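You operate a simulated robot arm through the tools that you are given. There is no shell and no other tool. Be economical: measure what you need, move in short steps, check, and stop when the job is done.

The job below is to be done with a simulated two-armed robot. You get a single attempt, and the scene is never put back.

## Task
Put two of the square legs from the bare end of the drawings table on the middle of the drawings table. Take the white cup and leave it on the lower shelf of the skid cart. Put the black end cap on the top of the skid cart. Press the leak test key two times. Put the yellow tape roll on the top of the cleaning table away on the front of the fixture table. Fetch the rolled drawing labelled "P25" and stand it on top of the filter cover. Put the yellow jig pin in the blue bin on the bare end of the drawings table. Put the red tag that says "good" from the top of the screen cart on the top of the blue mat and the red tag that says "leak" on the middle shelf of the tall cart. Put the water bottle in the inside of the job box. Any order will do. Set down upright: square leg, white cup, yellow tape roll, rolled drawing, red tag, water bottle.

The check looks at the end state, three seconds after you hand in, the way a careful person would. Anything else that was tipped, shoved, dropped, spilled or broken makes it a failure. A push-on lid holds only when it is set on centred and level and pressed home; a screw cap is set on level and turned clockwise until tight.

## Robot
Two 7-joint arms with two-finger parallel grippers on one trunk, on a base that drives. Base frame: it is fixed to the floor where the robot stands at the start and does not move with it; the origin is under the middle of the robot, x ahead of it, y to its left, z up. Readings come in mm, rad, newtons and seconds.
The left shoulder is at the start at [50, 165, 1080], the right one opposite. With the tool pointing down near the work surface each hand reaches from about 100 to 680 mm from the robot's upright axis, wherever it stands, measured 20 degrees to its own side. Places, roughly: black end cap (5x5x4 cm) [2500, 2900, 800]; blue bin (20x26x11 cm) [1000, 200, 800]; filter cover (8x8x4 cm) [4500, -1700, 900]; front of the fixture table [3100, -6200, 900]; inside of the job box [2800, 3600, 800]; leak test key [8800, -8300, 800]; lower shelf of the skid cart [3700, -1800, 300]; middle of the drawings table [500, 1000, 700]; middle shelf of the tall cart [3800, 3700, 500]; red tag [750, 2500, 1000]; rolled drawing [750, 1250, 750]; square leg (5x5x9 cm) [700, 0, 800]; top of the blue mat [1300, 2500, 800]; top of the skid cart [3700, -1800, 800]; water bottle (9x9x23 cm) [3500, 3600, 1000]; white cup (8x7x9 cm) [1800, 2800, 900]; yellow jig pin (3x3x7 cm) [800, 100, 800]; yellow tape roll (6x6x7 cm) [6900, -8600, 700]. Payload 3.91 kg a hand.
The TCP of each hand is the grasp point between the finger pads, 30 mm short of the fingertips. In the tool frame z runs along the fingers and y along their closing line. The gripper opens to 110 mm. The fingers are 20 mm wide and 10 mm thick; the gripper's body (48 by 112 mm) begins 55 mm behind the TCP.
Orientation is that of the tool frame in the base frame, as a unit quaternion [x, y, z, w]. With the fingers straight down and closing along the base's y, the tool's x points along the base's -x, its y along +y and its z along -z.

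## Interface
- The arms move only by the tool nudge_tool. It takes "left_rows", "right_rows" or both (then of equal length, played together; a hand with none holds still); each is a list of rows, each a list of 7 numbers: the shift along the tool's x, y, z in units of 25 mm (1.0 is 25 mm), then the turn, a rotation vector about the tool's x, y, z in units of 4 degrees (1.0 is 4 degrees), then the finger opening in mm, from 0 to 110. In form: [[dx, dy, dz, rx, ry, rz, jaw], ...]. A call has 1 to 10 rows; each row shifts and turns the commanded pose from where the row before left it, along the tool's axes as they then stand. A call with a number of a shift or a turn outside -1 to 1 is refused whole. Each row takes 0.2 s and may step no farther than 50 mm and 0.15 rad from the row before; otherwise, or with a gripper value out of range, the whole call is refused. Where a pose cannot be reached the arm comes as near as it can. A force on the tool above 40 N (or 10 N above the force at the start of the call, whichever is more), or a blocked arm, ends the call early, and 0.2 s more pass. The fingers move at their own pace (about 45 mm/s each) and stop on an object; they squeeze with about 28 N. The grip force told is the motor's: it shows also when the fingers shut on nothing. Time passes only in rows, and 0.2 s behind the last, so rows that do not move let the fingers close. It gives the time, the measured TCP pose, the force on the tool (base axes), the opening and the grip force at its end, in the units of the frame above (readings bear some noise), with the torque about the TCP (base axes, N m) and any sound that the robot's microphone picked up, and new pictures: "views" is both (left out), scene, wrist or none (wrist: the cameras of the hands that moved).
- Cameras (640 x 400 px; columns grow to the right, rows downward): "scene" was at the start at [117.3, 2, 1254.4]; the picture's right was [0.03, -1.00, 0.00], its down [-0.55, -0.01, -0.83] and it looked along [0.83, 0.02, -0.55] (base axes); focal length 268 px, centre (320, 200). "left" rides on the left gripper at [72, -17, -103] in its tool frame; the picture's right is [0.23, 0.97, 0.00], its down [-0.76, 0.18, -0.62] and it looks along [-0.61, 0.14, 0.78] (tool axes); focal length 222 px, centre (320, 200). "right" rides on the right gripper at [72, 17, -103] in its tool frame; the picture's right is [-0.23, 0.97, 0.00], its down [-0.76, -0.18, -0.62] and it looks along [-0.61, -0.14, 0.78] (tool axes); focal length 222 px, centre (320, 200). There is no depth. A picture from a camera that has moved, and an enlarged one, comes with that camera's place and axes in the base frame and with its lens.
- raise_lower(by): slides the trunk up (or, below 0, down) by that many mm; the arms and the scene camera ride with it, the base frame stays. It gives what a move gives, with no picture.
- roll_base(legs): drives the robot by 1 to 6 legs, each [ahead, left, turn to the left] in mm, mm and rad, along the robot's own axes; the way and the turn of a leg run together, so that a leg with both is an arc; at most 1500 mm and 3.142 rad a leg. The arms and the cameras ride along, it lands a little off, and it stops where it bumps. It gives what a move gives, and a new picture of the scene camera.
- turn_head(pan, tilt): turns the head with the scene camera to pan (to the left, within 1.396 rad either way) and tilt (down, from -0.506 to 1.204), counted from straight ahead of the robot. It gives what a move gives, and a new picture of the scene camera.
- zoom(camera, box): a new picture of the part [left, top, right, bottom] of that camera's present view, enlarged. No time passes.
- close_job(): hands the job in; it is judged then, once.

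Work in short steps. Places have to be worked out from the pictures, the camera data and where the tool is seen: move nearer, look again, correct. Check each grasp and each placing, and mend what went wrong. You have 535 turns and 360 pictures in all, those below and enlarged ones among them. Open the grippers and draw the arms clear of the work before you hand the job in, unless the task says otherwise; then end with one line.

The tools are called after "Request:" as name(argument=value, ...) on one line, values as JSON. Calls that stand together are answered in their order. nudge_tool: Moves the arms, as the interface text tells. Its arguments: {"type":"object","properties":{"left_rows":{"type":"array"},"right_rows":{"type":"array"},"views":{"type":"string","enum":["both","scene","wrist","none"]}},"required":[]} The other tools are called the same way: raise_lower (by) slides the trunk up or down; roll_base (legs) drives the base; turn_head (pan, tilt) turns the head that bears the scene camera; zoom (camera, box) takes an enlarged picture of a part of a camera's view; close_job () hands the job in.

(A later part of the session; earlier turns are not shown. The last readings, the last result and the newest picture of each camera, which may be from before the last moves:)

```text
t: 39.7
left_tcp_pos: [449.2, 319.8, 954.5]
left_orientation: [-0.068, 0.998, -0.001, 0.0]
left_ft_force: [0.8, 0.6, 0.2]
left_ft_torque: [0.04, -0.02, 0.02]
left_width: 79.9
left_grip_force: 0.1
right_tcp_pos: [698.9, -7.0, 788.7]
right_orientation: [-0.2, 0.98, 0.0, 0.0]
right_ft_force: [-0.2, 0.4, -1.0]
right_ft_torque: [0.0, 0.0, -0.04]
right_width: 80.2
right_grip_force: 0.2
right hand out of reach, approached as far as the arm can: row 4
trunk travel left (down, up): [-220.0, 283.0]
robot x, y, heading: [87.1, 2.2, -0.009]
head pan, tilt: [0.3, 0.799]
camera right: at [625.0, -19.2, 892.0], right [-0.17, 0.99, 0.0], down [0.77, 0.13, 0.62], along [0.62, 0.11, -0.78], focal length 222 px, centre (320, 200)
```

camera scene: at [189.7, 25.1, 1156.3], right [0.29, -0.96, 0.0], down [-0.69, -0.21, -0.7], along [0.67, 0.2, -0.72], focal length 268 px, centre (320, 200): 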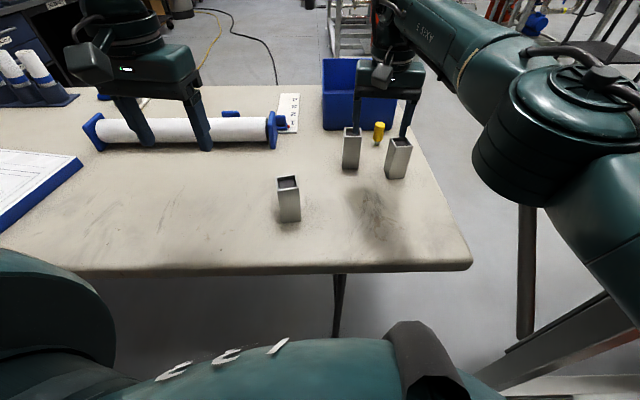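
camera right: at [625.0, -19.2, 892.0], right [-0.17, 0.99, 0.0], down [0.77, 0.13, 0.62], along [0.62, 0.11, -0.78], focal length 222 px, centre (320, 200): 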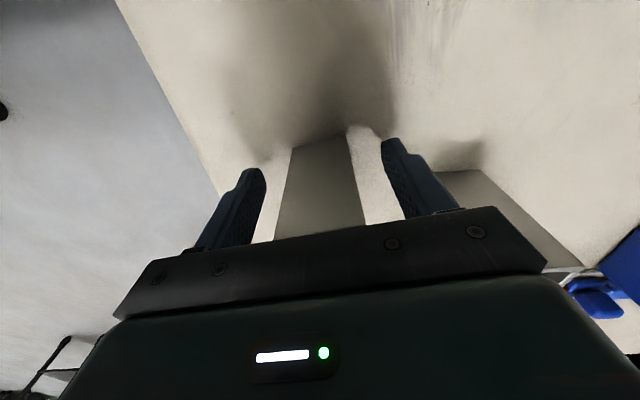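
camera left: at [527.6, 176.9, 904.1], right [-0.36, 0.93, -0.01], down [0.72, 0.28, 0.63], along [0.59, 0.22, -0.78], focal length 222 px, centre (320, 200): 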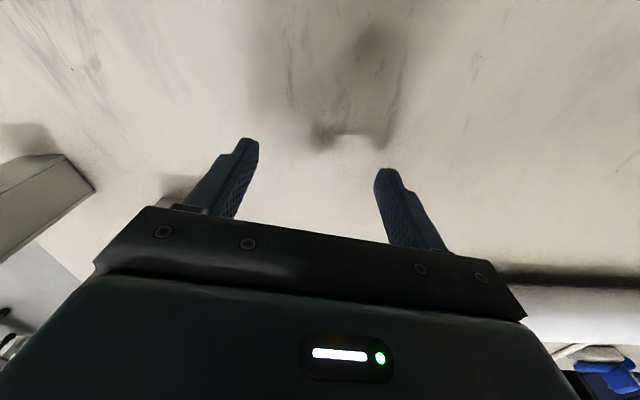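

Arm limit at ~(699,-7), about 20 mm short. I drive the base ahead 12 mm to get more of the leg between the fingers.

Request:
roll_base(legs=[[12, 0, 0]])

Request:
nudge_tool(right_rows=[[-0.4, 0, 0, 0, 0, 0, 80], [0, 0, 0, 0, 0, 0, 80]], views="wrist")

```text
t: 40.5
left_tcp_pos: [460.3, 320.3, 955.5]
left_orientation: [-0.069, 0.998, 0.0, 0.0]
left_ft_force: [0.4, 0.0, -0.1]
left_ft_torque: [0.02, -0.02, -0.05]
left_width: 80.3
left_grip_force: 0.1
right_tcp_pos: [710.9, -7.2, 788.7]
right_orientation: [-0.2, 0.98, 0.001, 0.001]
right_ft_force: [-1.1, 0.0, 0.2]
right_ft_torque: [0.01, 0.01, 0.01]
right_width: 79.8
right_grip_force: 0.0
trunk travel left (down, up): [-220.0, 283.0]
robot x, y, heading: [96.6, 1.6, -0.009]
head pan, tilt: [0.3, 0.799]
camera scene: at [202.0, 25.3, 1156.3], right [0.29, -0.96, 0.0], down [-0.69, -0.21, -0.7], along [0.67, 0.2, -0.72], focal length 268 px, centre (320, 200)
```

scene: 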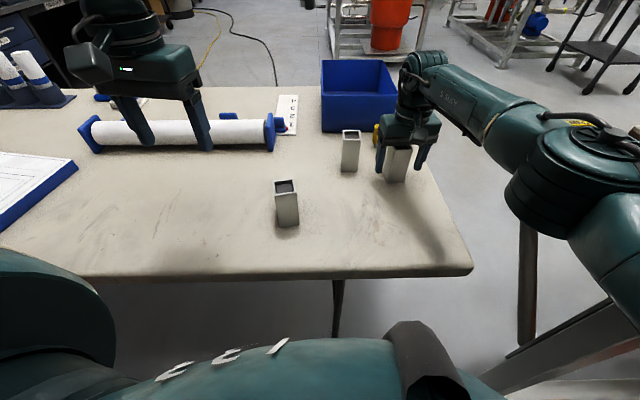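

```text
t: 41.0
left_tcp_pos: [459.9, 320.3, 956.3]
left_orientation: [-0.069, 0.998, -0.001, 0.0]
left_ft_force: [0.2, -0.6, 0.0]
left_ft_torque: [0.04, -0.02, 0.03]
left_width: 79.9
left_grip_force: 0.0
right_tcp_pos: [711.6, -7.9, 789.0]
right_orientation: [-0.199, 0.98, 0.001, 0.0]
right_ft_force: [0.5, -0.8, 0.1]
right_ft_torque: [0.03, 0.02, 0.01]
right_width: 80.2
right_grip_force: 0.0
right hand out of reach, approached as far as the arm can: row 1
trunk travel left (down, up): [-220.0, 283.0]
robot x, y, heading: [97.2, 6.3, -0.01]
head pan, tilt: [0.3, 0.799]
camera right: at [637.0, -19.5, 891.9], right [-0.17, 0.99, 0.0], down [0.77, 0.13, 0.62], along [0.61, 0.11, -0.78], focal length 222 px, centre (320, 200)
```

right: 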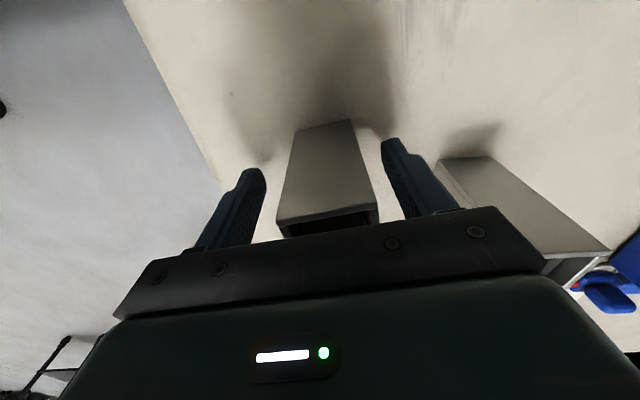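

Now the leg sits between the fingers just as the first one did. Close and lift.

Request:
nudge_tool(right_rows=[[0, 0, 0, 0, 0, 0, 20], [0, 0, 0, 0, 0, 0, 20], [0, 0, 0, 0, 0, 0, 20], [0, 0, 0, 0, 0, 0, 20], [0, 0, 0, 0, 0, 0, 20], [0.3, 0, -1, 0, 0, 0, 20], [0.3, 0, -1, 0, 0, 0, 20], [0.3, 0, -1, 0, 0, 0, 20], [0.3, 0, -1, 0, 0, 0, 20]], views="wrist")

```text
t: 43.0
left_tcp_pos: [460.2, 319.5, 953.5]
left_orientation: [-0.068, 0.998, -0.001, 0.001]
left_ft_force: [0.0, -0.3, 0.1]
left_ft_torque: [0.02, 0.01, -0.01]
left_width: 79.9
left_grip_force: 0.1
right_tcp_pos: [683.9, -19.6, 888.8]
right_orientation: [-0.2, 0.98, 0.0, 0.001]
right_ft_force: [0.1, -0.7, -1.6]
right_ft_torque: [0.0, 0.0, 0.02]
right_width: 39.6
right_grip_force: 27.7
trunk travel left (down, up): [-220.0, 283.0]
robot x, y, heading: [96.3, 3.2, -0.01]
head pan, tilt: [0.3, 0.799]
camera right: at [609.3, -31.4, 992.1], right [-0.17, 0.99, 0.0], down [0.77, 0.13, 0.62], along [0.62, 0.11, -0.78], focal length 222 px, centre (320, 200)
```

right: 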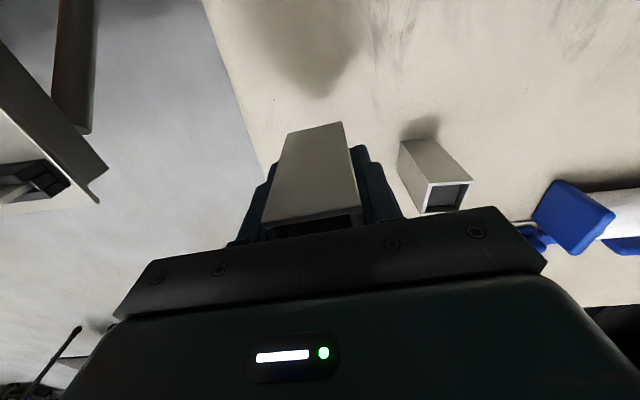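

Second leg held. Now the left hand turns to 120° and moves over the relayed leg at about (522,188).

Request:
nudge_tool(left_rows=[[0, 0, 0.6, 0, 0, -0.92, 80], [0, 0, 0.6, 0, 0, -0.92, 80], [0, 0, 0.6, 0, 0, -0.92, 80], [0, 0, 0.6, 0, 0, -0.92, 80], [0, 0, 0.6, 0, 0, -0.92, 80], [0, -1, 0.2, 0, 0, -0.92, 80], [0.1, -1, 0, 0, 0, 0, 80], [0.1, -1, 0, 0, 0, 0, 80], [0.1, -1, 0, 0, 0, 0, 80], [0.1, -1, 0, 0, 0, 0, 80]], views="wrist")

```text
t: 45.2
left_tcp_pos: [513.5, 205.5, 873.7]
left_orientation: [-0.259, 0.966, 0.0, 0.0]
left_ft_force: [-0.4, -0.4, 0.1]
left_ft_torque: [-0.03, -0.02, 0.01]
left_width: 80.0
left_grip_force: 0.1
right_tcp_pos: [684.5, -19.5, 889.0]
right_orientation: [-0.198, 0.98, 0.001, 0.001]
right_ft_force: [-0.6, 0.1, -1.0]
right_ft_torque: [-0.03, 0.01, -0.01]
right_width: 39.7
right_grip_force: 28.3
trunk travel left (down, up): [-220.0, 283.0]
robot x, y, heading: [95.8, 4.4, -0.007]
head pan, tilt: [0.3, 0.799]
camera left: at [458.8, 153.9, 977.3], right [-0.68, 0.73, 0.0], down [0.57, 0.54, 0.62], along [0.46, 0.43, -0.78], focal length 222 px, centre (320, 200)
```

left: 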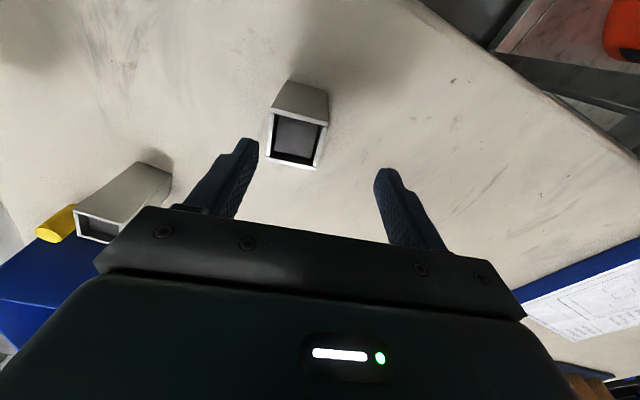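

Leg confirmed at (524,189). Shift 19 mm along the closing line, descend and close.

Request:
nudge_tool(left_rows=[[0, -0.78, 0, 0, 0, 0, 80], [0, 0, 1, 0, 0, 0, 80], [0, 0, 1, 0, 0, 0, 80], [0, 0, 1, 0, 0, 0, 80], [0, 0, 0.45, 0, 0, 0, 80], [0, 0, 0, 0, 0, 0, 20], [0, 0, 0, 0, 0, 0, 20], [0, 0, 0, 0, 0, 0, 20], [0, 0, 0, 0, 0, 0, 20]], views="wrist")

```text
t: 47.2
left_tcp_pos: [521.7, 187.3, 789.1]
left_orientation: [-0.259, 0.966, -0.001, 0.0]
left_ft_force: [0.6, -0.8, 0.7]
left_ft_torque: [0.06, -0.06, 0.0]
left_width: 39.7
left_grip_force: 27.9
right_tcp_pos: [683.6, -20.4, 887.9]
right_orientation: [-0.2, 0.98, 0.0, 0.0]
right_ft_force: [0.0, 0.4, -1.0]
right_ft_torque: [-0.02, 0.01, 0.01]
right_width: 39.7
right_grip_force: 28.4
trunk travel left (down, up): [-220.0, 283.0]
robot x, y, heading: [95.1, 2.7, -0.006]
head pan, tilt: [0.3, 0.799]
camera left: at [468.7, 136.7, 891.2], right [-0.68, 0.73, 0.0], down [0.57, 0.54, 0.62], along [0.46, 0.43, -0.78], focal length 222 px, centre (320, 200)
```

left: 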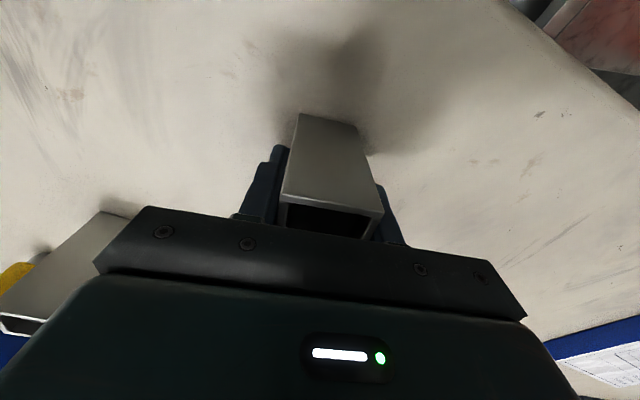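

Both legs are held. I lift the left one and tuck both hands back.

Request:
nudge_tool(left_rows=[[0, 0, -1, 0, 0, 0, 20], [0, 0, -1, 0, 0, 0, 20], [0, 0, -1, 0, 0, 0, 20], [0, 0, -1, 0, 0, 0, 20], [0.5, 0.8, 0, 0, 0, 0, 20], [0.5, 0.8, 0, 0, 0, 0, 20], [0.5, 0.8, 0, 0, 0, 0, 20], [0.5, 0.8, 0, 0, 0, 0, 20], [0.5, 0.8, 0, 0, 0, 0, 20], [0.5, 0.8, 0, 0, 0, 0, 20]], right_rows=[[1, 0.17, 0, 0, 0, 0, 20], [1, 0.17, 0, 0, 0, 0, 20], [1, 0.17, 0, 0, 0, 0, 20], [1, 0.17, 0, 0, 0, 0, 20], [1, 0.17, 0, 0, 0, 0, 20], [1, 0.17, 0, 0, 0, 0, 20], [1, 0.17, 0, 0, 0, 0, 20], [1, 0.17, 0, 0, 0, 0, 20], [1, 0.17, 0, 0, 0, 0, 20], [1, 0.17, 0, 0, 0, 0, 20]], views="none")

Request:
raise_lower(by=280)

Request:
roll_base(legs=[[-100, 0, 0]])

Request:
turn_head(pan=-1.39, tilt=0.5)

Request:
turn_head(pan=1.39, tilt=0.5)

```text
t: 49.5
left_tcp_pos: [388.6, 266.6, 888.7]
left_orientation: [-0.258, 0.966, -0.012, 0.006]
left_ft_force: [0.2, 0.8, -1.9]
left_ft_torque: [0.0, 0.01, -0.02]
left_width: 39.6
left_grip_force: 28.3
right_tcp_pos: [424.9, -61.6, 897.6]
right_orientation: [-0.206, 0.978, -0.009, 0.009]
right_ft_force: [0.6, -0.5, -1.3]
right_ft_torque: [-0.01, 0.03, -0.01]
right_width: 39.9
right_grip_force: 27.9
trunk travel left (down, up): [-220.0, 283.0]
robot x, y, heading: [95.2, 4.2, -0.014]
head pan, tilt: [0.3, 0.799]
```

```text
t: 52.3
left_tcp_pos: [384.2, 259.9, 1172.8]
left_orientation: [-0.259, 0.966, -0.005, 0.008]
left_ft_force: [-0.1, -0.2, -2.1]
left_ft_torque: [-0.01, -0.02, -0.02]
left_width: 39.8
left_grip_force: 27.9
right_tcp_pos: [420.4, -75.0, 1170.0]
right_orientation: [-0.199, 0.98, -0.002, 0.0]
right_ft_force: [-0.5, 0.5, -1.4]
right_ft_torque: [-0.02, -0.02, -0.02]
right_width: 40.0
right_grip_force: 28.2
trunk travel left (down, up): [-500.0, 3.0]
robot x, y, heading: [97.9, 1.7, -0.012]
head pan, tilt: [0.3, 0.799]
```

```text
t: 53.4
left_tcp_pos: [298.4, 255.1, 1167.3]
left_orientation: [-0.258, 0.966, -0.001, 0.0]
left_ft_force: [-0.5, -0.7, -1.4]
left_ft_torque: [-0.01, -0.04, 0.03]
left_width: 40.0
left_grip_force: 28.1
right_tcp_pos: [337.0, -76.3, 1169.1]
right_orientation: [-0.199, 0.98, 0.0, 0.0]
right_ft_force: [0.1, 0.6, -1.2]
right_ft_torque: [-0.01, -0.03, 0.0]
right_width: 39.7
right_grip_force: 28.4
trunk travel left (down, up): [-500.0, 3.0]
robot x, y, heading: [-1.7, 3.0, -0.01]
head pan, tilt: [0.3, 0.799]
camera scene: at [102.1, 26.3, 1436.4], right [0.29, -0.96, 0.0], down [-0.69, -0.2, -0.7], along [0.67, 0.2, -0.72], focal length 268 px, centre (320, 200)
```

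scene: 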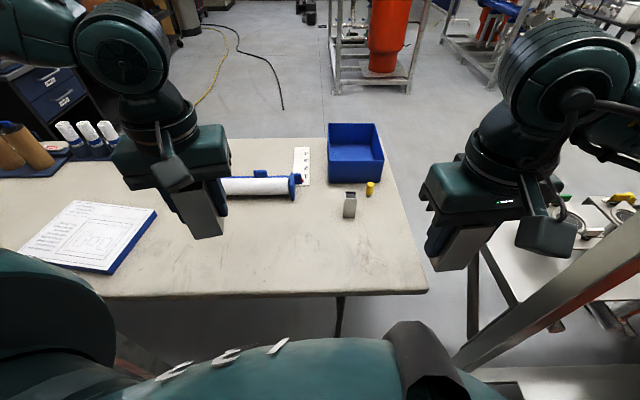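

```text
t: 55.2
left_tcp_pos: [299.2, 256.1, 1168.2]
left_orientation: [-0.258, 0.966, -0.001, 0.0]
left_ft_force: [0.3, 0.4, -1.2]
left_ft_torque: [0.01, -0.01, 0.01]
left_width: 40.1
left_grip_force: 27.6
right_tcp_pos: [338.0, -76.5, 1169.0]
right_orientation: [-0.199, 0.98, 0.001, 0.001]
right_ft_force: [-0.4, 0.3, -1.7]
right_ft_torque: [-0.01, 0.0, 0.01]
right_width: 39.6
right_grip_force: 28.4
trunk travel left (down, up): [-500.0, 3.0]
robot x, y, heading: [0.1, 5.9, -0.014]
head pan, tilt: [-1.389, 0.499]
camera scene: at [41.0, -86.5, 1462.2], right [-0.99, -0.17, 0.0], down [-0.08, 0.47, -0.88], along [0.15, -0.87, -0.48], focal length 268 px, centre (320, 200)
```

scene: 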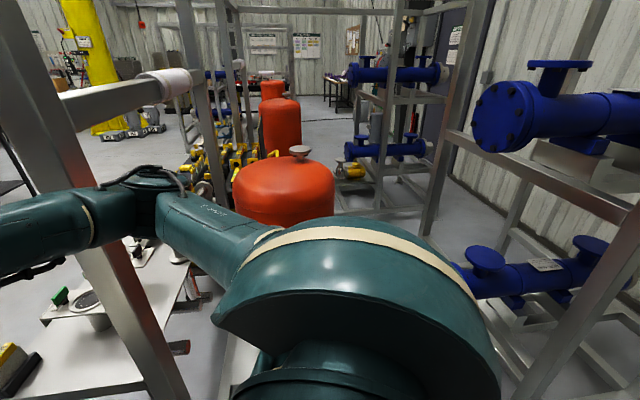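

```text
t: 57.6
left_tcp_pos: [298.1, 256.2, 1168.8]
left_orientation: [-0.258, 0.966, -0.001, 0.001]
left_ft_force: [-0.1, -0.8, -1.1]
left_ft_torque: [0.0, -0.01, -0.03]
left_width: 39.9
left_grip_force: 28.2
right_tcp_pos: [337.5, -76.1, 1170.1]
right_orientation: [-0.198, 0.98, 0.002, 0.001]
right_ft_force: [0.9, 0.1, -1.3]
right_ft_torque: [-0.03, -0.03, -0.01]
right_width: 39.8
right_grip_force: 27.4
trunk travel left (down, up): [-500.0, 3.0]
robot x, y, heading: [-4.8, 4.1, -0.013]
head pan, tilt: [1.389, 0.499]
camera scene: at [42.9, 92.5, 1462.2], right [0.98, -0.19, 0.0], down [-0.09, -0.47, -0.88], along [0.17, 0.86, -0.48], focal length 268 px, centre (320, 200)
```

scene: 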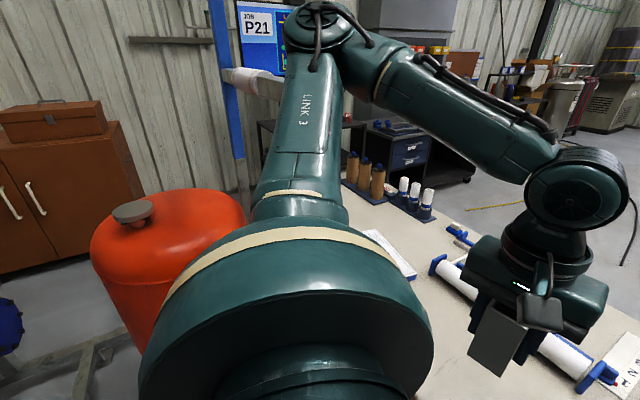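

Raised, the left side looks clear above the vessel. I turn the base left 0.6 rad in place to see what lies behind.

Request:
roll_base(legs=[[0, 0, 0.6]])

Request:
turn_head(pan=1.39, tilt=0.7)

```text
t: 59.7
left_tcp_pos: [103.0, 382.9, 1168.2]
left_orientation: [-0.532, 0.846, -0.001, 0.0]
left_ft_force: [-0.5, 0.5, -1.0]
left_ft_torque: [0.01, 0.01, 0.0]
left_width: 39.9
left_grip_force: 27.9
right_tcp_pos: [322.2, 130.2, 1169.0]
right_orientation: [-0.48, 0.877, 0.002, 0.001]
right_ft_force: [0.1, -0.4, -1.8]
right_ft_torque: [-0.01, -0.01, 0.01]
right_width: 39.9
right_grip_force: 28.5
trunk travel left (down, up): [-500.0, 3.0]
robot x, y, heading: [-0.5, 6.2, 0.589]
head pan, tilt: [1.389, 0.499]
camera scene: at [-15.8, 103.5, 1462.2], right [0.92, 0.4, 0.0], down [0.19, -0.44, -0.88], along [-0.35, 0.81, -0.48], focal length 268 px, centre (320, 200)
```

scene: 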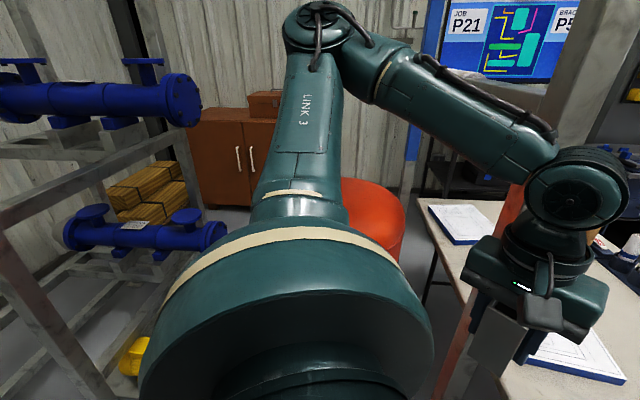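

```text
t: 60.4
left_tcp_pos: [103.3, 382.7, 1167.4]
left_orientation: [-0.532, 0.847, -0.001, 0.001]
left_ft_force: [0.3, 0.8, -1.9]
left_ft_torque: [-0.02, -0.01, 0.01]
left_width: 40.0
left_grip_force: 28.1
right_tcp_pos: [323.7, 130.2, 1168.8]
right_orientation: [-0.48, 0.877, 0.002, 0.001]
right_ft_force: [-0.3, -0.6, -1.4]
right_ft_torque: [-0.02, 0.0, 0.0]
right_width: 39.7
right_grip_force: 27.6
trunk travel left (down, up): [-500.0, 3.0]
robot x, y, heading: [-3.2, 4.7, 0.592]
head pan, tilt: [1.389, 0.7]
camera scene: at [-13.3, 97.8, 1444.6], right [0.92, 0.4, 0.0], down [0.26, -0.59, -0.77], along [-0.3, 0.7, -0.64], focal length 268 px, centre (320, 200)
```

scene: 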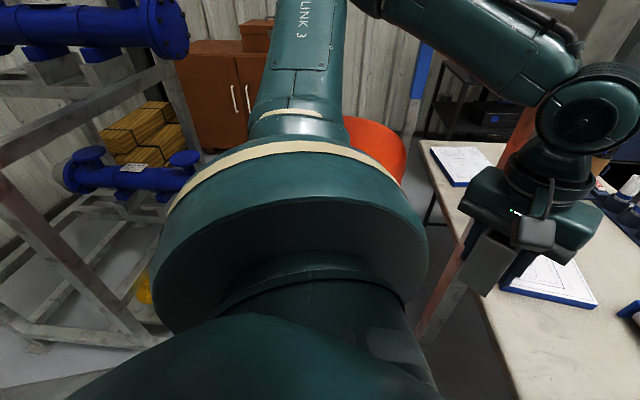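

Behind is an aisle about 650 mm wide in front of the blue racks, running along y. I return to heading 0, back up 250 mm, and turn right to look down it.

Request:
roll_base(legs=[[0, 0, -0.59], [-260, 0, 0], [0, 0, -1.2]])

Request:
turn_head(pan=-0.35, tilt=0.5)

```text
t: 66.9
left_tcp_pos: [82.6, -178.7, 1169.1]
left_orientation: [0.322, 0.947, 0.0, 0.0]
left_ft_force: [0.2, 0.3, -1.4]
left_ft_torque: [0.0, 0.0, 0.03]
left_width: 39.7
left_grip_force: 28.0
right_tcp_pos: [-210.2, -342.6, 1167.9]
right_orientation: [0.379, 0.925, 0.001, 0.001]
right_ft_force: [0.6, 0.1, -0.8]
right_ft_torque: [-0.04, 0.0, 0.02]
right_width: 39.7
right_grip_force: 28.2
trunk travel left (down, up): [-500.0, 3.0]
robot x, y, heading: [-262.2, 7.2, -1.19]
head pan, tilt: [1.389, 0.7]
camera scene: at [-172.1, -7.2, 1444.5], right [0.2, -0.98, 0.0], down [-0.63, -0.13, -0.76], along [0.75, 0.15, -0.64], focal length 268 px, centre (320, 200)
```

scene: 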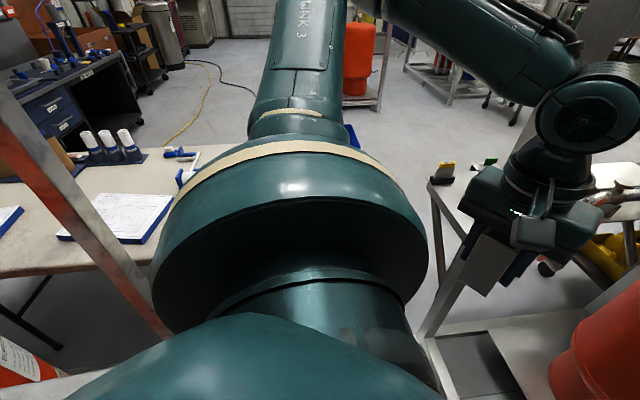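

```text
t: 68.6
left_tcp_pos: [82.7, -179.7, 1168.1]
left_orientation: [0.322, 0.947, -0.001, -0.001]
left_ft_force: [0.2, -0.1, -1.7]
left_ft_torque: [-0.03, -0.01, -0.01]
left_width: 39.7
left_grip_force: 27.6
right_tcp_pos: [-210.0, -342.4, 1168.3]
right_orientation: [0.38, 0.925, 0.0, 0.001]
right_ft_force: [0.1, -0.2, -1.5]
right_ft_torque: [-0.02, 0.01, 0.0]
right_width: 40.0
right_grip_force: 28.5
trunk travel left (down, up): [-500.0, 3.0]
robot x, y, heading: [-266.0, 3.4, -1.187]
head pan, tilt: [-0.351, 0.499]
camera scene: at [-252.4, -115.0, 1462.2], right [-1.0, -0.03, 0.0], down [-0.02, 0.48, -0.88], along [0.03, -0.88, -0.48], focal length 268 px, centre (320, 200)
```

scene: 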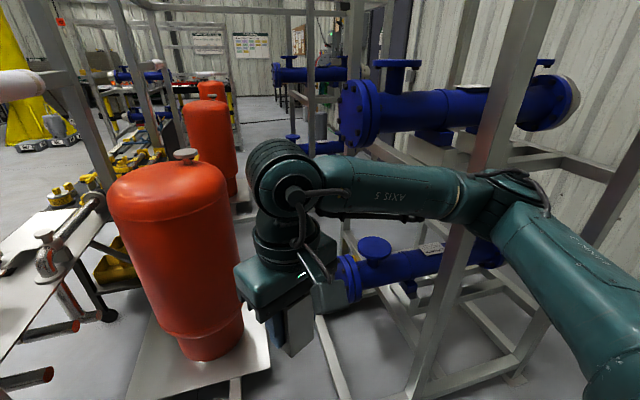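

The right aisle looks narrow where a blue valve flange sticks out. I turn round to view the aisle in the other direction before choosing.

Request:
turn_head(pan=0, tilt=0.5)

Request:
roll_base(legs=[[0, 0, 2.9]])

```text
t: 69.5
left_tcp_pos: [83.2, -178.9, 1169.6]
left_orientation: [0.322, 0.947, -0.001, 0.0]
left_ft_force: [0.3, -0.4, -2.3]
left_ft_torque: [0.0, -0.03, -0.03]
left_width: 39.7
left_grip_force: 28.2
right_tcp_pos: [-209.5, -341.7, 1169.7]
right_orientation: [0.379, 0.925, 0.0, 0.001]
right_ft_force: [-0.1, 0.3, -1.8]
right_ft_torque: [0.02, 0.01, -0.02]
right_width: 39.9
right_grip_force: 28.1
trunk travel left (down, up): [-500.0, 3.0]
robot x, y, heading: [-262.2, 1.6, -1.191]
head pan, tilt: [0.0, 0.499]
camera scene: at [-221.5, -108.6, 1462.2], right [-0.93, -0.37, 0.0], down [-0.18, 0.44, -0.88], along [0.33, -0.81, -0.48], focal length 268 px, centre (320, 200)
```

scene: 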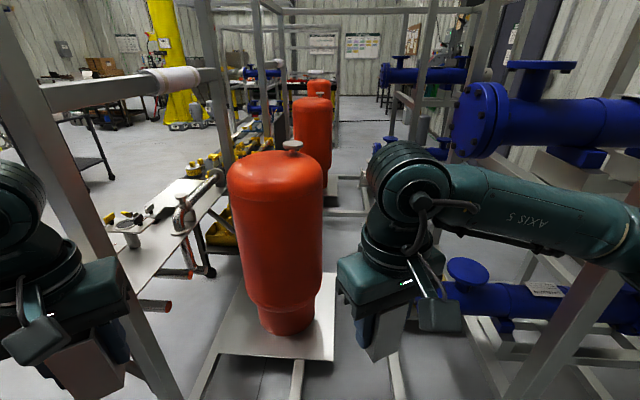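

```text
t: 76.7
left_tcp_pos: [-566.4, 259.6, 1168.7]
left_orientation: [0.904, -0.427, 0.0, -0.002]
left_ft_force: [0.0, -0.6, -1.2]
left_ft_torque: [0.01, -0.01, 0.0]
left_width: 39.6
left_grip_force: 28.1
right_tcp_pos: [-242.6, 353.2, 1168.3]
right_orientation: [0.877, -0.481, -0.001, 0.001]
right_ft_force: [-0.4, 0.1, -1.2]
right_ft_torque: [-0.04, -0.01, 0.0]
right_width: 39.8
right_grip_force: 27.6
trunk travel left (down, up): [-500.0, 3.0]
robot x, y, heading: [-267.7, 3.4, 1.727]
head pan, tilt: [0.0, 0.499]
camera scene: at [-285.3, 122.2, 1462.2], right [0.99, 0.16, 0.0], down [0.08, -0.47, -0.88], along [-0.14, 0.87, -0.48], focal length 268 px, centre (320, 200)
```

scene: 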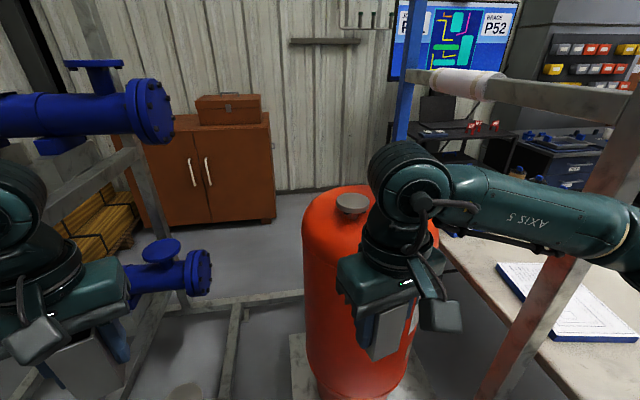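

The left aisle ends in floor rails. I need to know my own footprint, so I return to heading 0 and tip the right hand back so its camera looks at the robot's base.

Request:
roll_base(legs=[[0, 0, -1.73]])

Request:
nudge_tool(right_rows=[[-0.5, 0, 0, 0, 1, 0, 20], [-0.5, 0, 0, 0, 1, 0, 20], [-0.5, 0, 0, 0, 1, 0, 20], [-0.5, 0, 0, 0, 1, 0, 20], [0, 0, 0, 0, 1, 0, 20], [0, 0, 0, 0, 1, 0, 20], [0, 0, 0, 0, 1, 0, 20], [0, 0, 0, 0, 1, 0, 20], [0, 0, 0, 0, 1, 0, 20], [0, 0, 0, 0, 1, 0, 20]], views="none")

Request:
nudge_tool(right_rows=[[0, 0, 0, 0, 1, 0, 20], [0, 0, 0, 0, 1, 0, 20], [0, 0, 0, 0, 1, 0, 20], [0, 0, 0, 0, 1, 0, 20], [0, 0, 0, 0, 1, 0, 20], [0, 0, 0, 0, 1, 0, 20], [0, 0, 0, 0, 1, 0, 20], [0, 0, 0, 0, 1, 0, 20]], views="wrist")

```text
t: 81.3
left_tcp_pos: [32.8, 260.3, 1168.9]
left_orientation: [-0.264, 0.965, 0.0, 0.0]
left_ft_force: [-0.1, -0.6, -1.6]
left_ft_torque: [0.0, 0.03, 0.0]
left_width: 39.9
left_grip_force: 28.0
right_tcp_pos: [76.5, -72.8, 1170.1]
right_orientation: [-0.206, 0.979, 0.001, 0.001]
right_ft_force: [-1.1, 0.9, -2.2]
right_ft_torque: [0.02, 0.03, 0.02]
right_width: 39.6
right_grip_force: 27.7
trunk travel left (down, up): [-500.0, 3.0]
robot x, y, heading: [-265.2, 3.0, 0.001]
head pan, tilt: [0.0, 0.499]
camera scene: at [-145.9, 3.7, 1462.2], right [0.0, -1.0, 0.0], down [-0.48, 0.0, -0.88], along [0.88, 0.0, -0.48], focal length 268 px, centre (320, 200)
```

scene: 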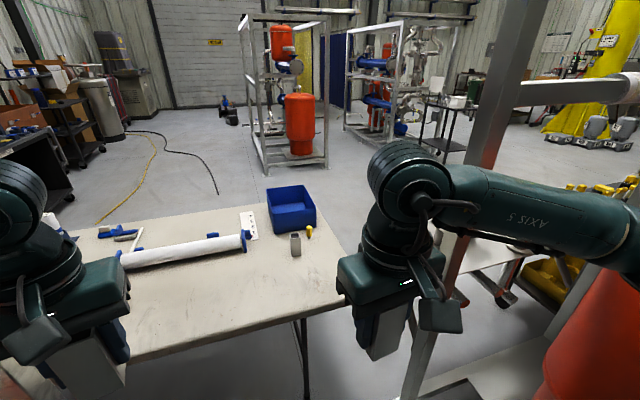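

```text
t: 83.5
left_tcp_pos: [33.2, 260.7, 1168.6]
left_orientation: [-0.264, 0.964, -0.001, 0.0]
left_ft_force: [0.1, 0.5, -1.9]
left_ft_torque: [0.0, 0.02, 0.0]
left_width: 39.8
left_grip_force: 27.6
right_tcp_pos: [121.9, -51.4, 1163.3]
right_orientation: [-0.193, 0.92, -0.069, -0.335]
right_ft_force: [-0.1, -0.3, -1.3]
right_ft_torque: [-0.01, 0.0, -0.03]
right_width: 39.8
right_grip_force: 28.0
trunk travel left (down, up): [-500.0, 3.0]
robot x, y, heading: [-264.6, 4.7, 0.007]
head pan, tilt: [0.0, 0.499]
```

```text
t: 85.3
left_tcp_pos: [33.1, 260.1, 1168.6]
left_orientation: [-0.265, 0.964, -0.001, 0.0]
left_ft_force: [0.4, -0.1, -1.8]
left_ft_torque: [0.01, 0.03, 0.01]
left_width: 40.0
left_grip_force: 28.0
right_tcp_pos: [65.4, -68.0, 1140.7]
right_orientation: [-0.168, 0.792, -0.12, -0.574]
right_ft_force: [1.1, -0.2, -1.0]
right_ft_torque: [-0.01, 0.0, 0.01]
right_width: 39.8
right_grip_force: 27.9
right hand out of reach, approached as far as the arm can: row 5, 6, 7, 8
trunk travel left (down, up): [-500.0, 3.0]
robot x, y, heading: [-263.2, 3.3, 0.004]
head pan, tilt: [0.0, 0.499]
camera right: at [126.8, -20.8, 1241.1], right [-0.33, 0.92, -0.21], down [0.83, 0.17, -0.53], along [-0.45, -0.35, -0.82], focal length 222 px, centre (320, 200)
```

right: 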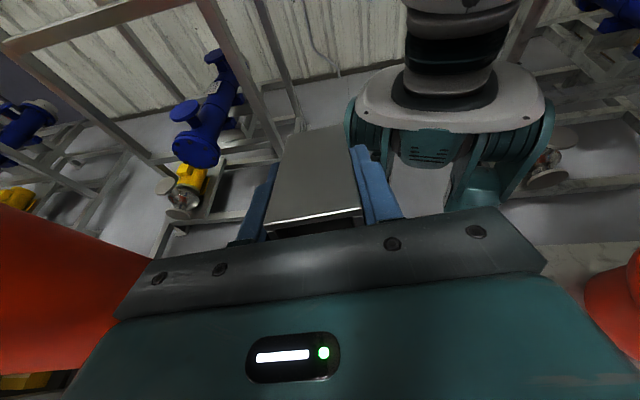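

I can see a slim column and body about 360 mm wide. Moving the hand 200 mm to the right should uncover the lower base in this camera.

Request:
nudge_tool(right_rows=[[0, -1, 0, 0, 0, 0, 20], [0, -1, 0, 0, 0, 0, 20], [0, -1, 0, 0, 0, 0, 20], [0, -1, 0, 0, 0, 0, 20], [0, -1, 0, 0, 0, 0, 20], [0, -1, 0, 0, 0, 0, 20], [0, -1, 0, 0, 0, 0, 20], [0, -1, 0, 0, 0, 0, 20]], views="wrist")

```text
t: 87.1
left_tcp_pos: [34.4, 259.9, 1168.5]
left_orientation: [-0.265, 0.964, 0.0, 0.0]
left_ft_force: [0.1, -0.8, -0.8]
left_ft_torque: [-0.01, 0.04, -0.04]
left_width: 39.9
left_grip_force: 28.0
right_tcp_pos: [79.2, -244.3, 1107.2]
right_orientation: [-0.167, 0.793, -0.12, -0.573]
right_ft_force: [-0.7, -1.0, -1.2]
right_ft_torque: [-0.03, -0.04, 0.0]
right_width: 39.9
right_grip_force: 28.0
right hand out of reach, approached as far as the arm can: row 1, 2, 3, 4, 5, 6, 7, 8
trunk travel left (down, up): [-500.0, 3.0]
robot x, y, heading: [-265.8, 2.9, 0.009]
head pan, tilt: [0.0, 0.499]
camera right: at [139.9, -197.4, 1208.7], right [-0.33, 0.92, -0.21], down [0.83, 0.17, -0.53], along [-0.45, -0.35, -0.82], focal length 222 px, centre (320, 200)
```

right: 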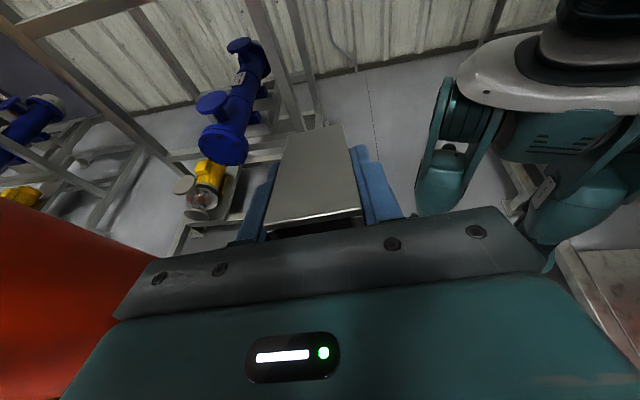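

Robot body is only ~350 mm wide, and the view shows open floor behind me: a passage between the racks and wall. I restore the right hand's attitude.

Request:
nudge_tool(right_rows=[[0, 0.8, 0, 0, -1, 0, 20], [0, 0.8, 0, 0, -1, 0, 20], [0, 0.8, 0, 0, -1, 0, 20], [0, 0.8, 0, 0, -1, 0, 20], [0, 0.8, 0, 0, -1, 0, 20], [0, 0.8, 0, 0, -1, 0, 20], [0, 0.8, 0, 0, -1, 0, 20], [0, 0.8, 0, 0, -1, 0, 20], [0, 0, 0, 0, -1, 0, 20], [0, 0, 0, 0, -1, 0, 20]], views="none")

Request:
nudge_tool(right_rows=[[0, 0, 0, 0, -1, 0, 20], [0, 0, 0, 0, -1, 0, 20], [0, 0, 0, 0, -1, 0, 20], [0, 0, 0, 0, -1, 0, 20], [0, 0, 0, 0, -1, 0, 20], [0, 0, 0, 0, -1, 0, 20], [0, 0, 0, 0, -1, 0, 20], [0, 0, 0, 0, -1, 0, 20]], views="none")

Request:
roll_base(legs=[[0, 0, 0.29], [-800, 0, 0], [0, 0, -1.2]])

Request:
turn_head(pan=-1.2, tilt=0.5)

```text
t: 89.3
left_tcp_pos: [33.1, 260.2, 1168.7]
left_orientation: [-0.264, 0.964, -0.001, 0.001]
left_ft_force: [0.8, -0.4, -2.3]
left_ft_torque: [-0.01, -0.01, -0.02]
left_width: 39.9
left_grip_force: 27.8
right_tcp_pos: [14.6, -97.4, 1109.0]
right_orientation: [-0.199, 0.941, -0.056, -0.268]
right_ft_force: [-0.1, 0.3, -1.9]
right_ft_torque: [0.0, 0.04, 0.06]
right_width: 39.8
right_grip_force: 28.3
trunk travel left (down, up): [-500.0, 3.0]
robot x, y, heading: [-266.3, 2.1, 0.0]
head pan, tilt: [0.0, 0.499]
```

```text
t: 91.1
left_tcp_pos: [33.2, 260.6, 1169.2]
left_orientation: [-0.265, 0.964, -0.001, 0.0]
left_ft_force: [-0.2, 0.0, -1.4]
left_ft_torque: [0.01, 0.01, 0.0]
left_width: 40.0
left_grip_force: 28.3
right_tcp_pos: [15.6, -97.7, 1108.3]
right_orientation: [-0.205, 0.979, 0.001, 0.002]
right_ft_force: [0.6, 0.4, -1.6]
right_ft_torque: [-0.01, -0.01, 0.01]
right_width: 39.9
right_grip_force: 27.6
trunk travel left (down, up): [-500.0, 3.0]
robot x, y, heading: [-266.3, 2.3, 0.006]
head pan, tilt: [0.0, 0.499]
```

```text
t: 95.4
left_tcp_pos: [-659.5, 150.1, 1160.6]
left_orientation: [-0.399, 0.917, 0.004, -0.013]
left_ft_force: [0.0, -0.3, -1.1]
left_ft_torque: [0.03, 0.03, 0.0]
left_width: 39.7
left_grip_force: 28.0
right_tcp_pos: [-574.0, -198.9, 1104.7]
right_orientation: [-0.343, 0.939, 0.001, -0.006]
right_ft_force: [-0.7, -0.3, -0.8]
right_ft_torque: [0.01, -0.02, -0.03]
right_width: 39.8
right_grip_force: 28.0
trunk travel left (down, up): [-500.0, 3.0]
robot x, y, heading: [-879.8, -183.2, 0.293]
head pan, tilt: [0.0, 0.499]
stopped in leg 2: the robot was blocked; the commanded pose is now the measured one
camera scene: at [-753.7, -145.9, 1460.6], right [0.29, -0.96, 0.0], down [-0.47, -0.14, -0.87], along [0.84, 0.25, -0.49], focal length 268 px, centre (320, 200)
```

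scene: 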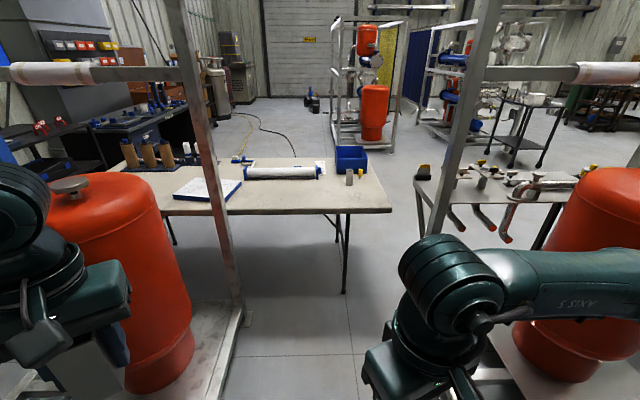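

```text
t: 96.8
left_tcp_pos: [-657.3, 149.5, 1161.2]
left_orientation: [-0.4, 0.916, 0.003, -0.012]
left_ft_force: [-0.1, -0.1, -2.0]
left_ft_torque: [-0.03, 0.02, -0.02]
left_width: 39.8
left_grip_force: 28.0
right_tcp_pos: [-574.5, -198.5, 1104.9]
right_orientation: [-0.345, 0.939, 0.0, -0.006]
right_ft_force: [-0.1, -0.4, -1.5]
right_ft_torque: [0.02, -0.01, 0.0]
right_width: 39.8
right_grip_force: 28.0
trunk travel left (down, up): [-500.0, 3.0]
robot x, y, heading: [-881.2, -184.4, 0.295]
head pan, tilt: [-1.201, 0.499]
camera scene: at [-783.0, -243.4, 1461.3], right [-0.79, -0.62, 0.01], down [-0.31, 0.37, -0.88], along [0.53, -0.69, -0.48], focal length 268 px, centre (320, 200)
```

scene: 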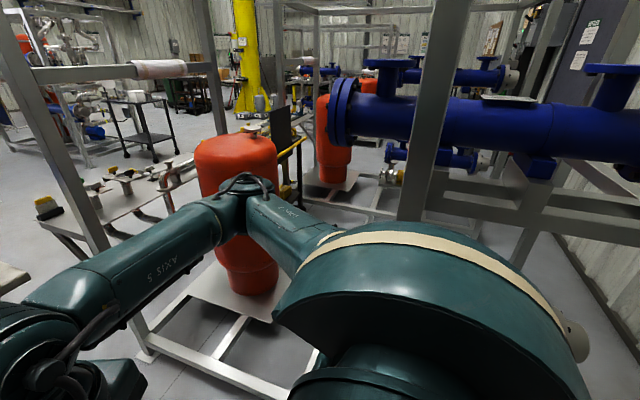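

Blocked after ~640 mm. I ease forward 30 mm and look left to see what touched.

Request:
roll_base(legs=[[30, 0, 0]])

Request:
turn_head(pan=1.39, tilt=0.5)

```text
t: 97.6
left_tcp_pos: [-643.4, 154.1, 1166.1]
left_orientation: [-0.4, 0.916, 0.003, -0.003]
left_ft_force: [0.4, -0.5, -1.1]
left_ft_torque: [0.01, -0.02, -0.02]
left_width: 39.8
left_grip_force: 28.0
right_tcp_pos: [-556.9, -193.4, 1108.1]
right_orientation: [-0.344, 0.939, 0.0, 0.001]
right_ft_force: [0.2, -0.5, -1.4]
right_ft_torque: [0.03, -0.01, -0.03]
right_width: 39.7
right_grip_force: 27.8
trunk travel left (down, up): [-500.0, 3.0]
robot x, y, heading: [-851.3, -172.4, 0.29]
head pan, tilt: [-1.201, 0.499]
camera scene: at [-770.9, -240.4, 1462.4], right [-0.79, -0.62, 0.0], down [-0.29, 0.38, -0.88], along [0.54, -0.69, -0.48], focal length 268 px, centre (320, 200)
```

scene: 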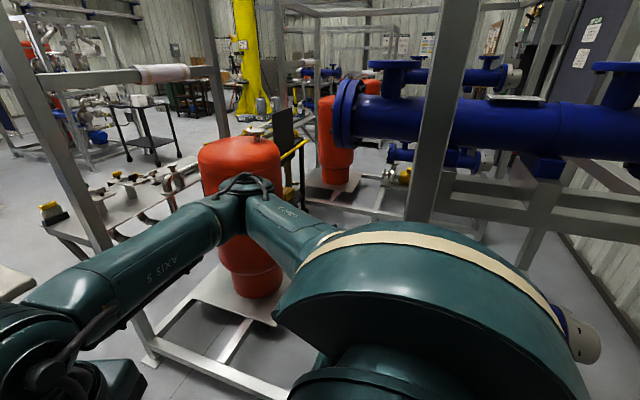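

```text
t: 99.9
left_tcp_pos: [-642.4, 154.2, 1165.9]
left_orientation: [-0.4, 0.916, 0.002, -0.004]
left_ft_force: [0.4, -0.3, -1.3]
left_ft_torque: [0.0, -0.01, 0.02]
left_width: 39.7
left_grip_force: 28.3
right_tcp_pos: [-557.3, -194.1, 1108.6]
right_orientation: [-0.345, 0.939, 0.001, 0.0]
right_ft_force: [1.2, 0.1, -2.1]
right_ft_torque: [0.0, -0.01, 0.01]
right_width: 40.0
right_grip_force: 27.7
trunk travel left (down, up): [-500.0, 3.0]
robot x, y, heading: [-856.9, -175.5, 0.293]
head pan, tilt: [1.389, 0.499]
camera scene: at [-836.3, -78.1, 1462.3], right [0.99, 0.11, 0.0], down [0.05, -0.48, -0.88], along [-0.1, 0.87, -0.48], focal length 268 px, centre (320, 200)
```

scene: 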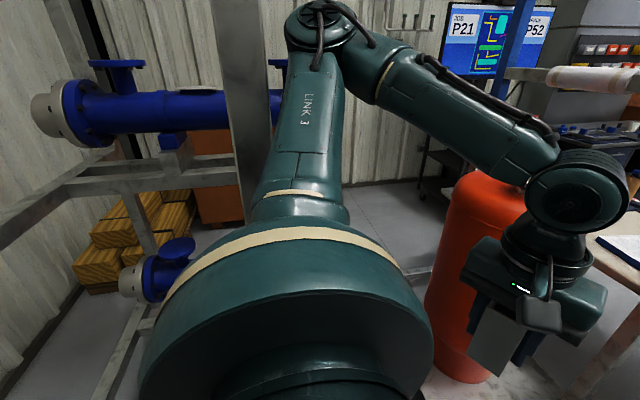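

The left elbow touches a rack post; the opening is ~865 mm wide. I stretch both hands forward to draw the elbows in.

Request:
nudge_tool(left_rows=[[-0.45, -0.7, 0, 0, 0, 0, 20], [-0.45, -0.7, 0, 0, 0, 0, 20], [-0.45, -0.7, 0, 0, 0, 0, 20], [-0.45, -0.7, 0, 0, 0, 0, 20], [-0.45, -0.7, 0, 0, 0, 0, 20], [-0.45, -0.7, 0, 0, 0, 0, 20], [-0.45, -0.7, 0, 0, 0, 0, 20], [-0.45, -0.7, 0, 0, 0, 0, 20]], right_rows=[[-0.78, -0.33, 0, 0, 0, 0, 20], [-0.78, -0.33, 0, 0, 0, 0, 20], [-0.78, -0.33, 0, 0, 0, 0, 20], [-0.78, -0.33, 0, 0, 0, 0, 20], [-0.78, -0.33, 0, 0, 0, 0, 20], [-0.78, -0.33, 0, 0, 0, 0, 20], [-0.78, -0.33, 0, 0, 0, 0, 20], [-0.78, -0.33, 0, 0, 0, 0, 20]], views="scene")

Request:
turn_head(pan=-1.39, tilt=0.5)

```text
t: 101.7
left_tcp_pos: [-476.0, 125.7, 1165.0]
left_orientation: [-0.401, 0.916, 0.003, -0.005]
left_ft_force: [1.2, 0.6, -1.3]
left_ft_torque: [0.0, 0.0, 0.02]
left_width: 40.0
left_grip_force: 28.0
right_tcp_pos: [-393.8, -142.8, 1107.7]
right_orientation: [-0.344, 0.939, 0.0, -0.001]
right_ft_force: [-0.6, 0.6, -1.1]
right_ft_torque: [0.0, 0.0, 0.01]
right_width: 39.8
right_grip_force: 28.2
trunk travel left (down, up): [-500.0, 3.0]
robot x, y, heading: [-854.0, -177.5, 0.293]
head pan, tilt: [1.389, 0.499]
camera scene: at [-835.4, -77.8, 1462.2], right [0.99, 0.11, 0.0], down [0.05, -0.48, -0.88], along [-0.1, 0.87, -0.48], focal length 268 px, centre (320, 200)
```

scene: 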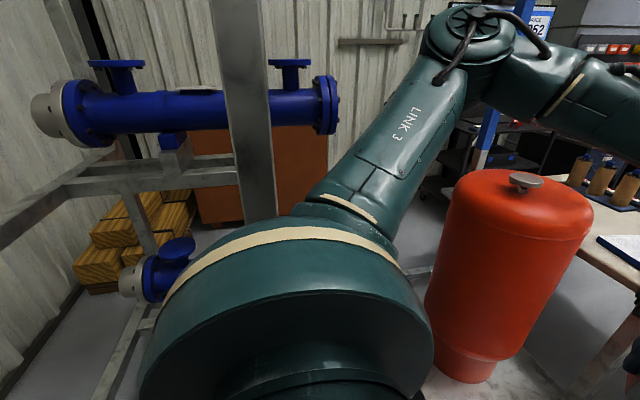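

```text
t: 104.2
left_tcp_pos: [-478.0, 125.3, 1165.9]
left_orientation: [-0.4, 0.916, 0.002, -0.004]
left_ft_force: [-0.1, -0.1, -1.5]
left_ft_torque: [0.01, 0.0, 0.01]
left_width: 40.0
left_grip_force: 28.7
right_tcp_pos: [-394.8, -143.7, 1108.0]
right_orientation: [-0.344, 0.939, 0.002, 0.0]
right_ft_force: [0.1, -0.5, -1.5]
right_ft_torque: [0.01, -0.03, 0.03]
right_width: 40.0
right_grip_force: 28.2
trunk travel left (down, up): [-500.0, 3.0]
robot x, y, heading: [-856.9, -172.9, 0.29]
head pan, tilt: [-1.389, 0.499]
camera scene: at [-784.6, -249.4, 1462.3], right [-0.89, -0.46, 0.0], down [-0.22, 0.43, -0.88], along [0.4, -0.78, -0.48], focal length 268 px, centre (320, 200)
```

scene: 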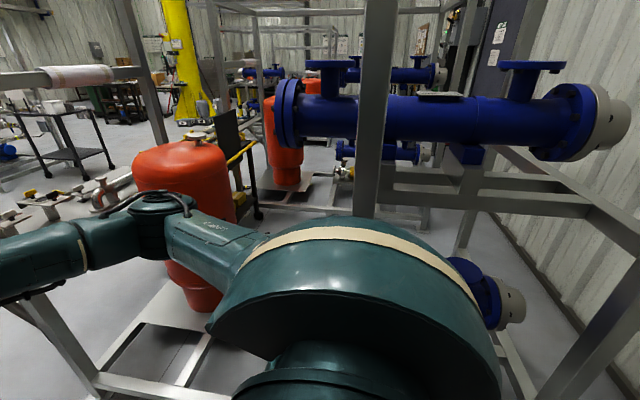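

Elbows are now forward and clear. I back straight out through the opening 900 mm and look right.

Request:
roll_base(legs=[[-900, 0, 0]])

```text
t: 106.1
left_tcp_pos: [-653.8, 63.3, 1161.0]
left_orientation: [-0.39, 0.921, 0.007, -0.01]
left_ft_force: [-0.4, 0.3, -1.2]
left_ft_torque: [-0.04, -0.01, 0.01]
left_width: 39.8
left_grip_force: 27.9
right_tcp_pos: [-571.9, -202.0, 1106.0]
right_orientation: [-0.342, 0.94, 0.002, -0.002]
right_ft_force: [-0.1, -0.9, -2.0]
right_ft_torque: [-0.01, -0.01, -0.01]
right_width: 39.9
right_grip_force: 27.7
trunk travel left (down, up): [-500.0, 3.0]
robot x, y, heading: [-1033.5, -230.6, 0.285]
head pan, tilt: [-1.389, 0.499]
stopped in leg 1: the robot was blocked; the commanded pose is now the measured one
camera scene: at [-959.6, -304.6, 1461.9], right [-0.89, -0.45, 0.0], down [-0.22, 0.43, -0.88], along [0.39, -0.78, -0.48], focal length 268 px, centre (320, 200)
```

scene: 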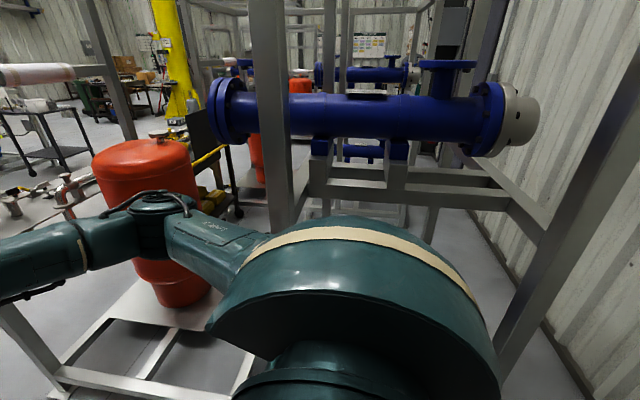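

Likely the left elbow touching the post again; the right has more room. I ease forward, sidestep right 35 mm and back on.

Request:
roll_base(legs=[[25, 0, 0], [0, -35, 0.005], [-500, 0, 0]])

```text
t: 110.0
left_tcp_pos: [-1100.8, -103.0, 1162.6]
left_orientation: [-0.394, 0.919, 0.006, -0.008]
left_ft_force: [-0.2, 0.6, -0.7]
left_ft_torque: [-0.04, -0.03, 0.0]
left_width: 39.6
left_grip_force: 28.0
right_tcp_pos: [-1017.4, -367.9, 1108.6]
right_orientation: [-0.345, 0.939, 0.001, 0.001]
right_ft_force: [-0.7, -0.3, -1.6]
right_ft_torque: [0.01, 0.0, -0.01]
right_width: 39.8
right_grip_force: 28.1
trunk travel left (down, up): [-500.0, 3.0]
robot x, y, heading: [-1474.8, -398.9, 0.295]
head pan, tilt: [-1.389, 0.499]
camera scene: at [-1406.2, -473.3, 1462.3], right [-0.89, -0.46, 0.0], down [-0.22, 0.43, -0.88], along [0.4, -0.78, -0.48], focal length 268 px, centre (320, 200)
```

scene: 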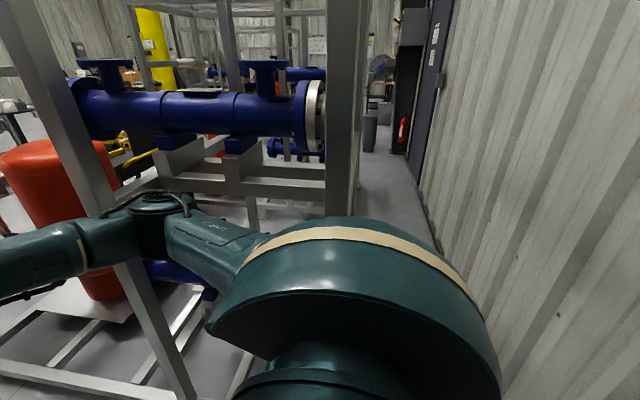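

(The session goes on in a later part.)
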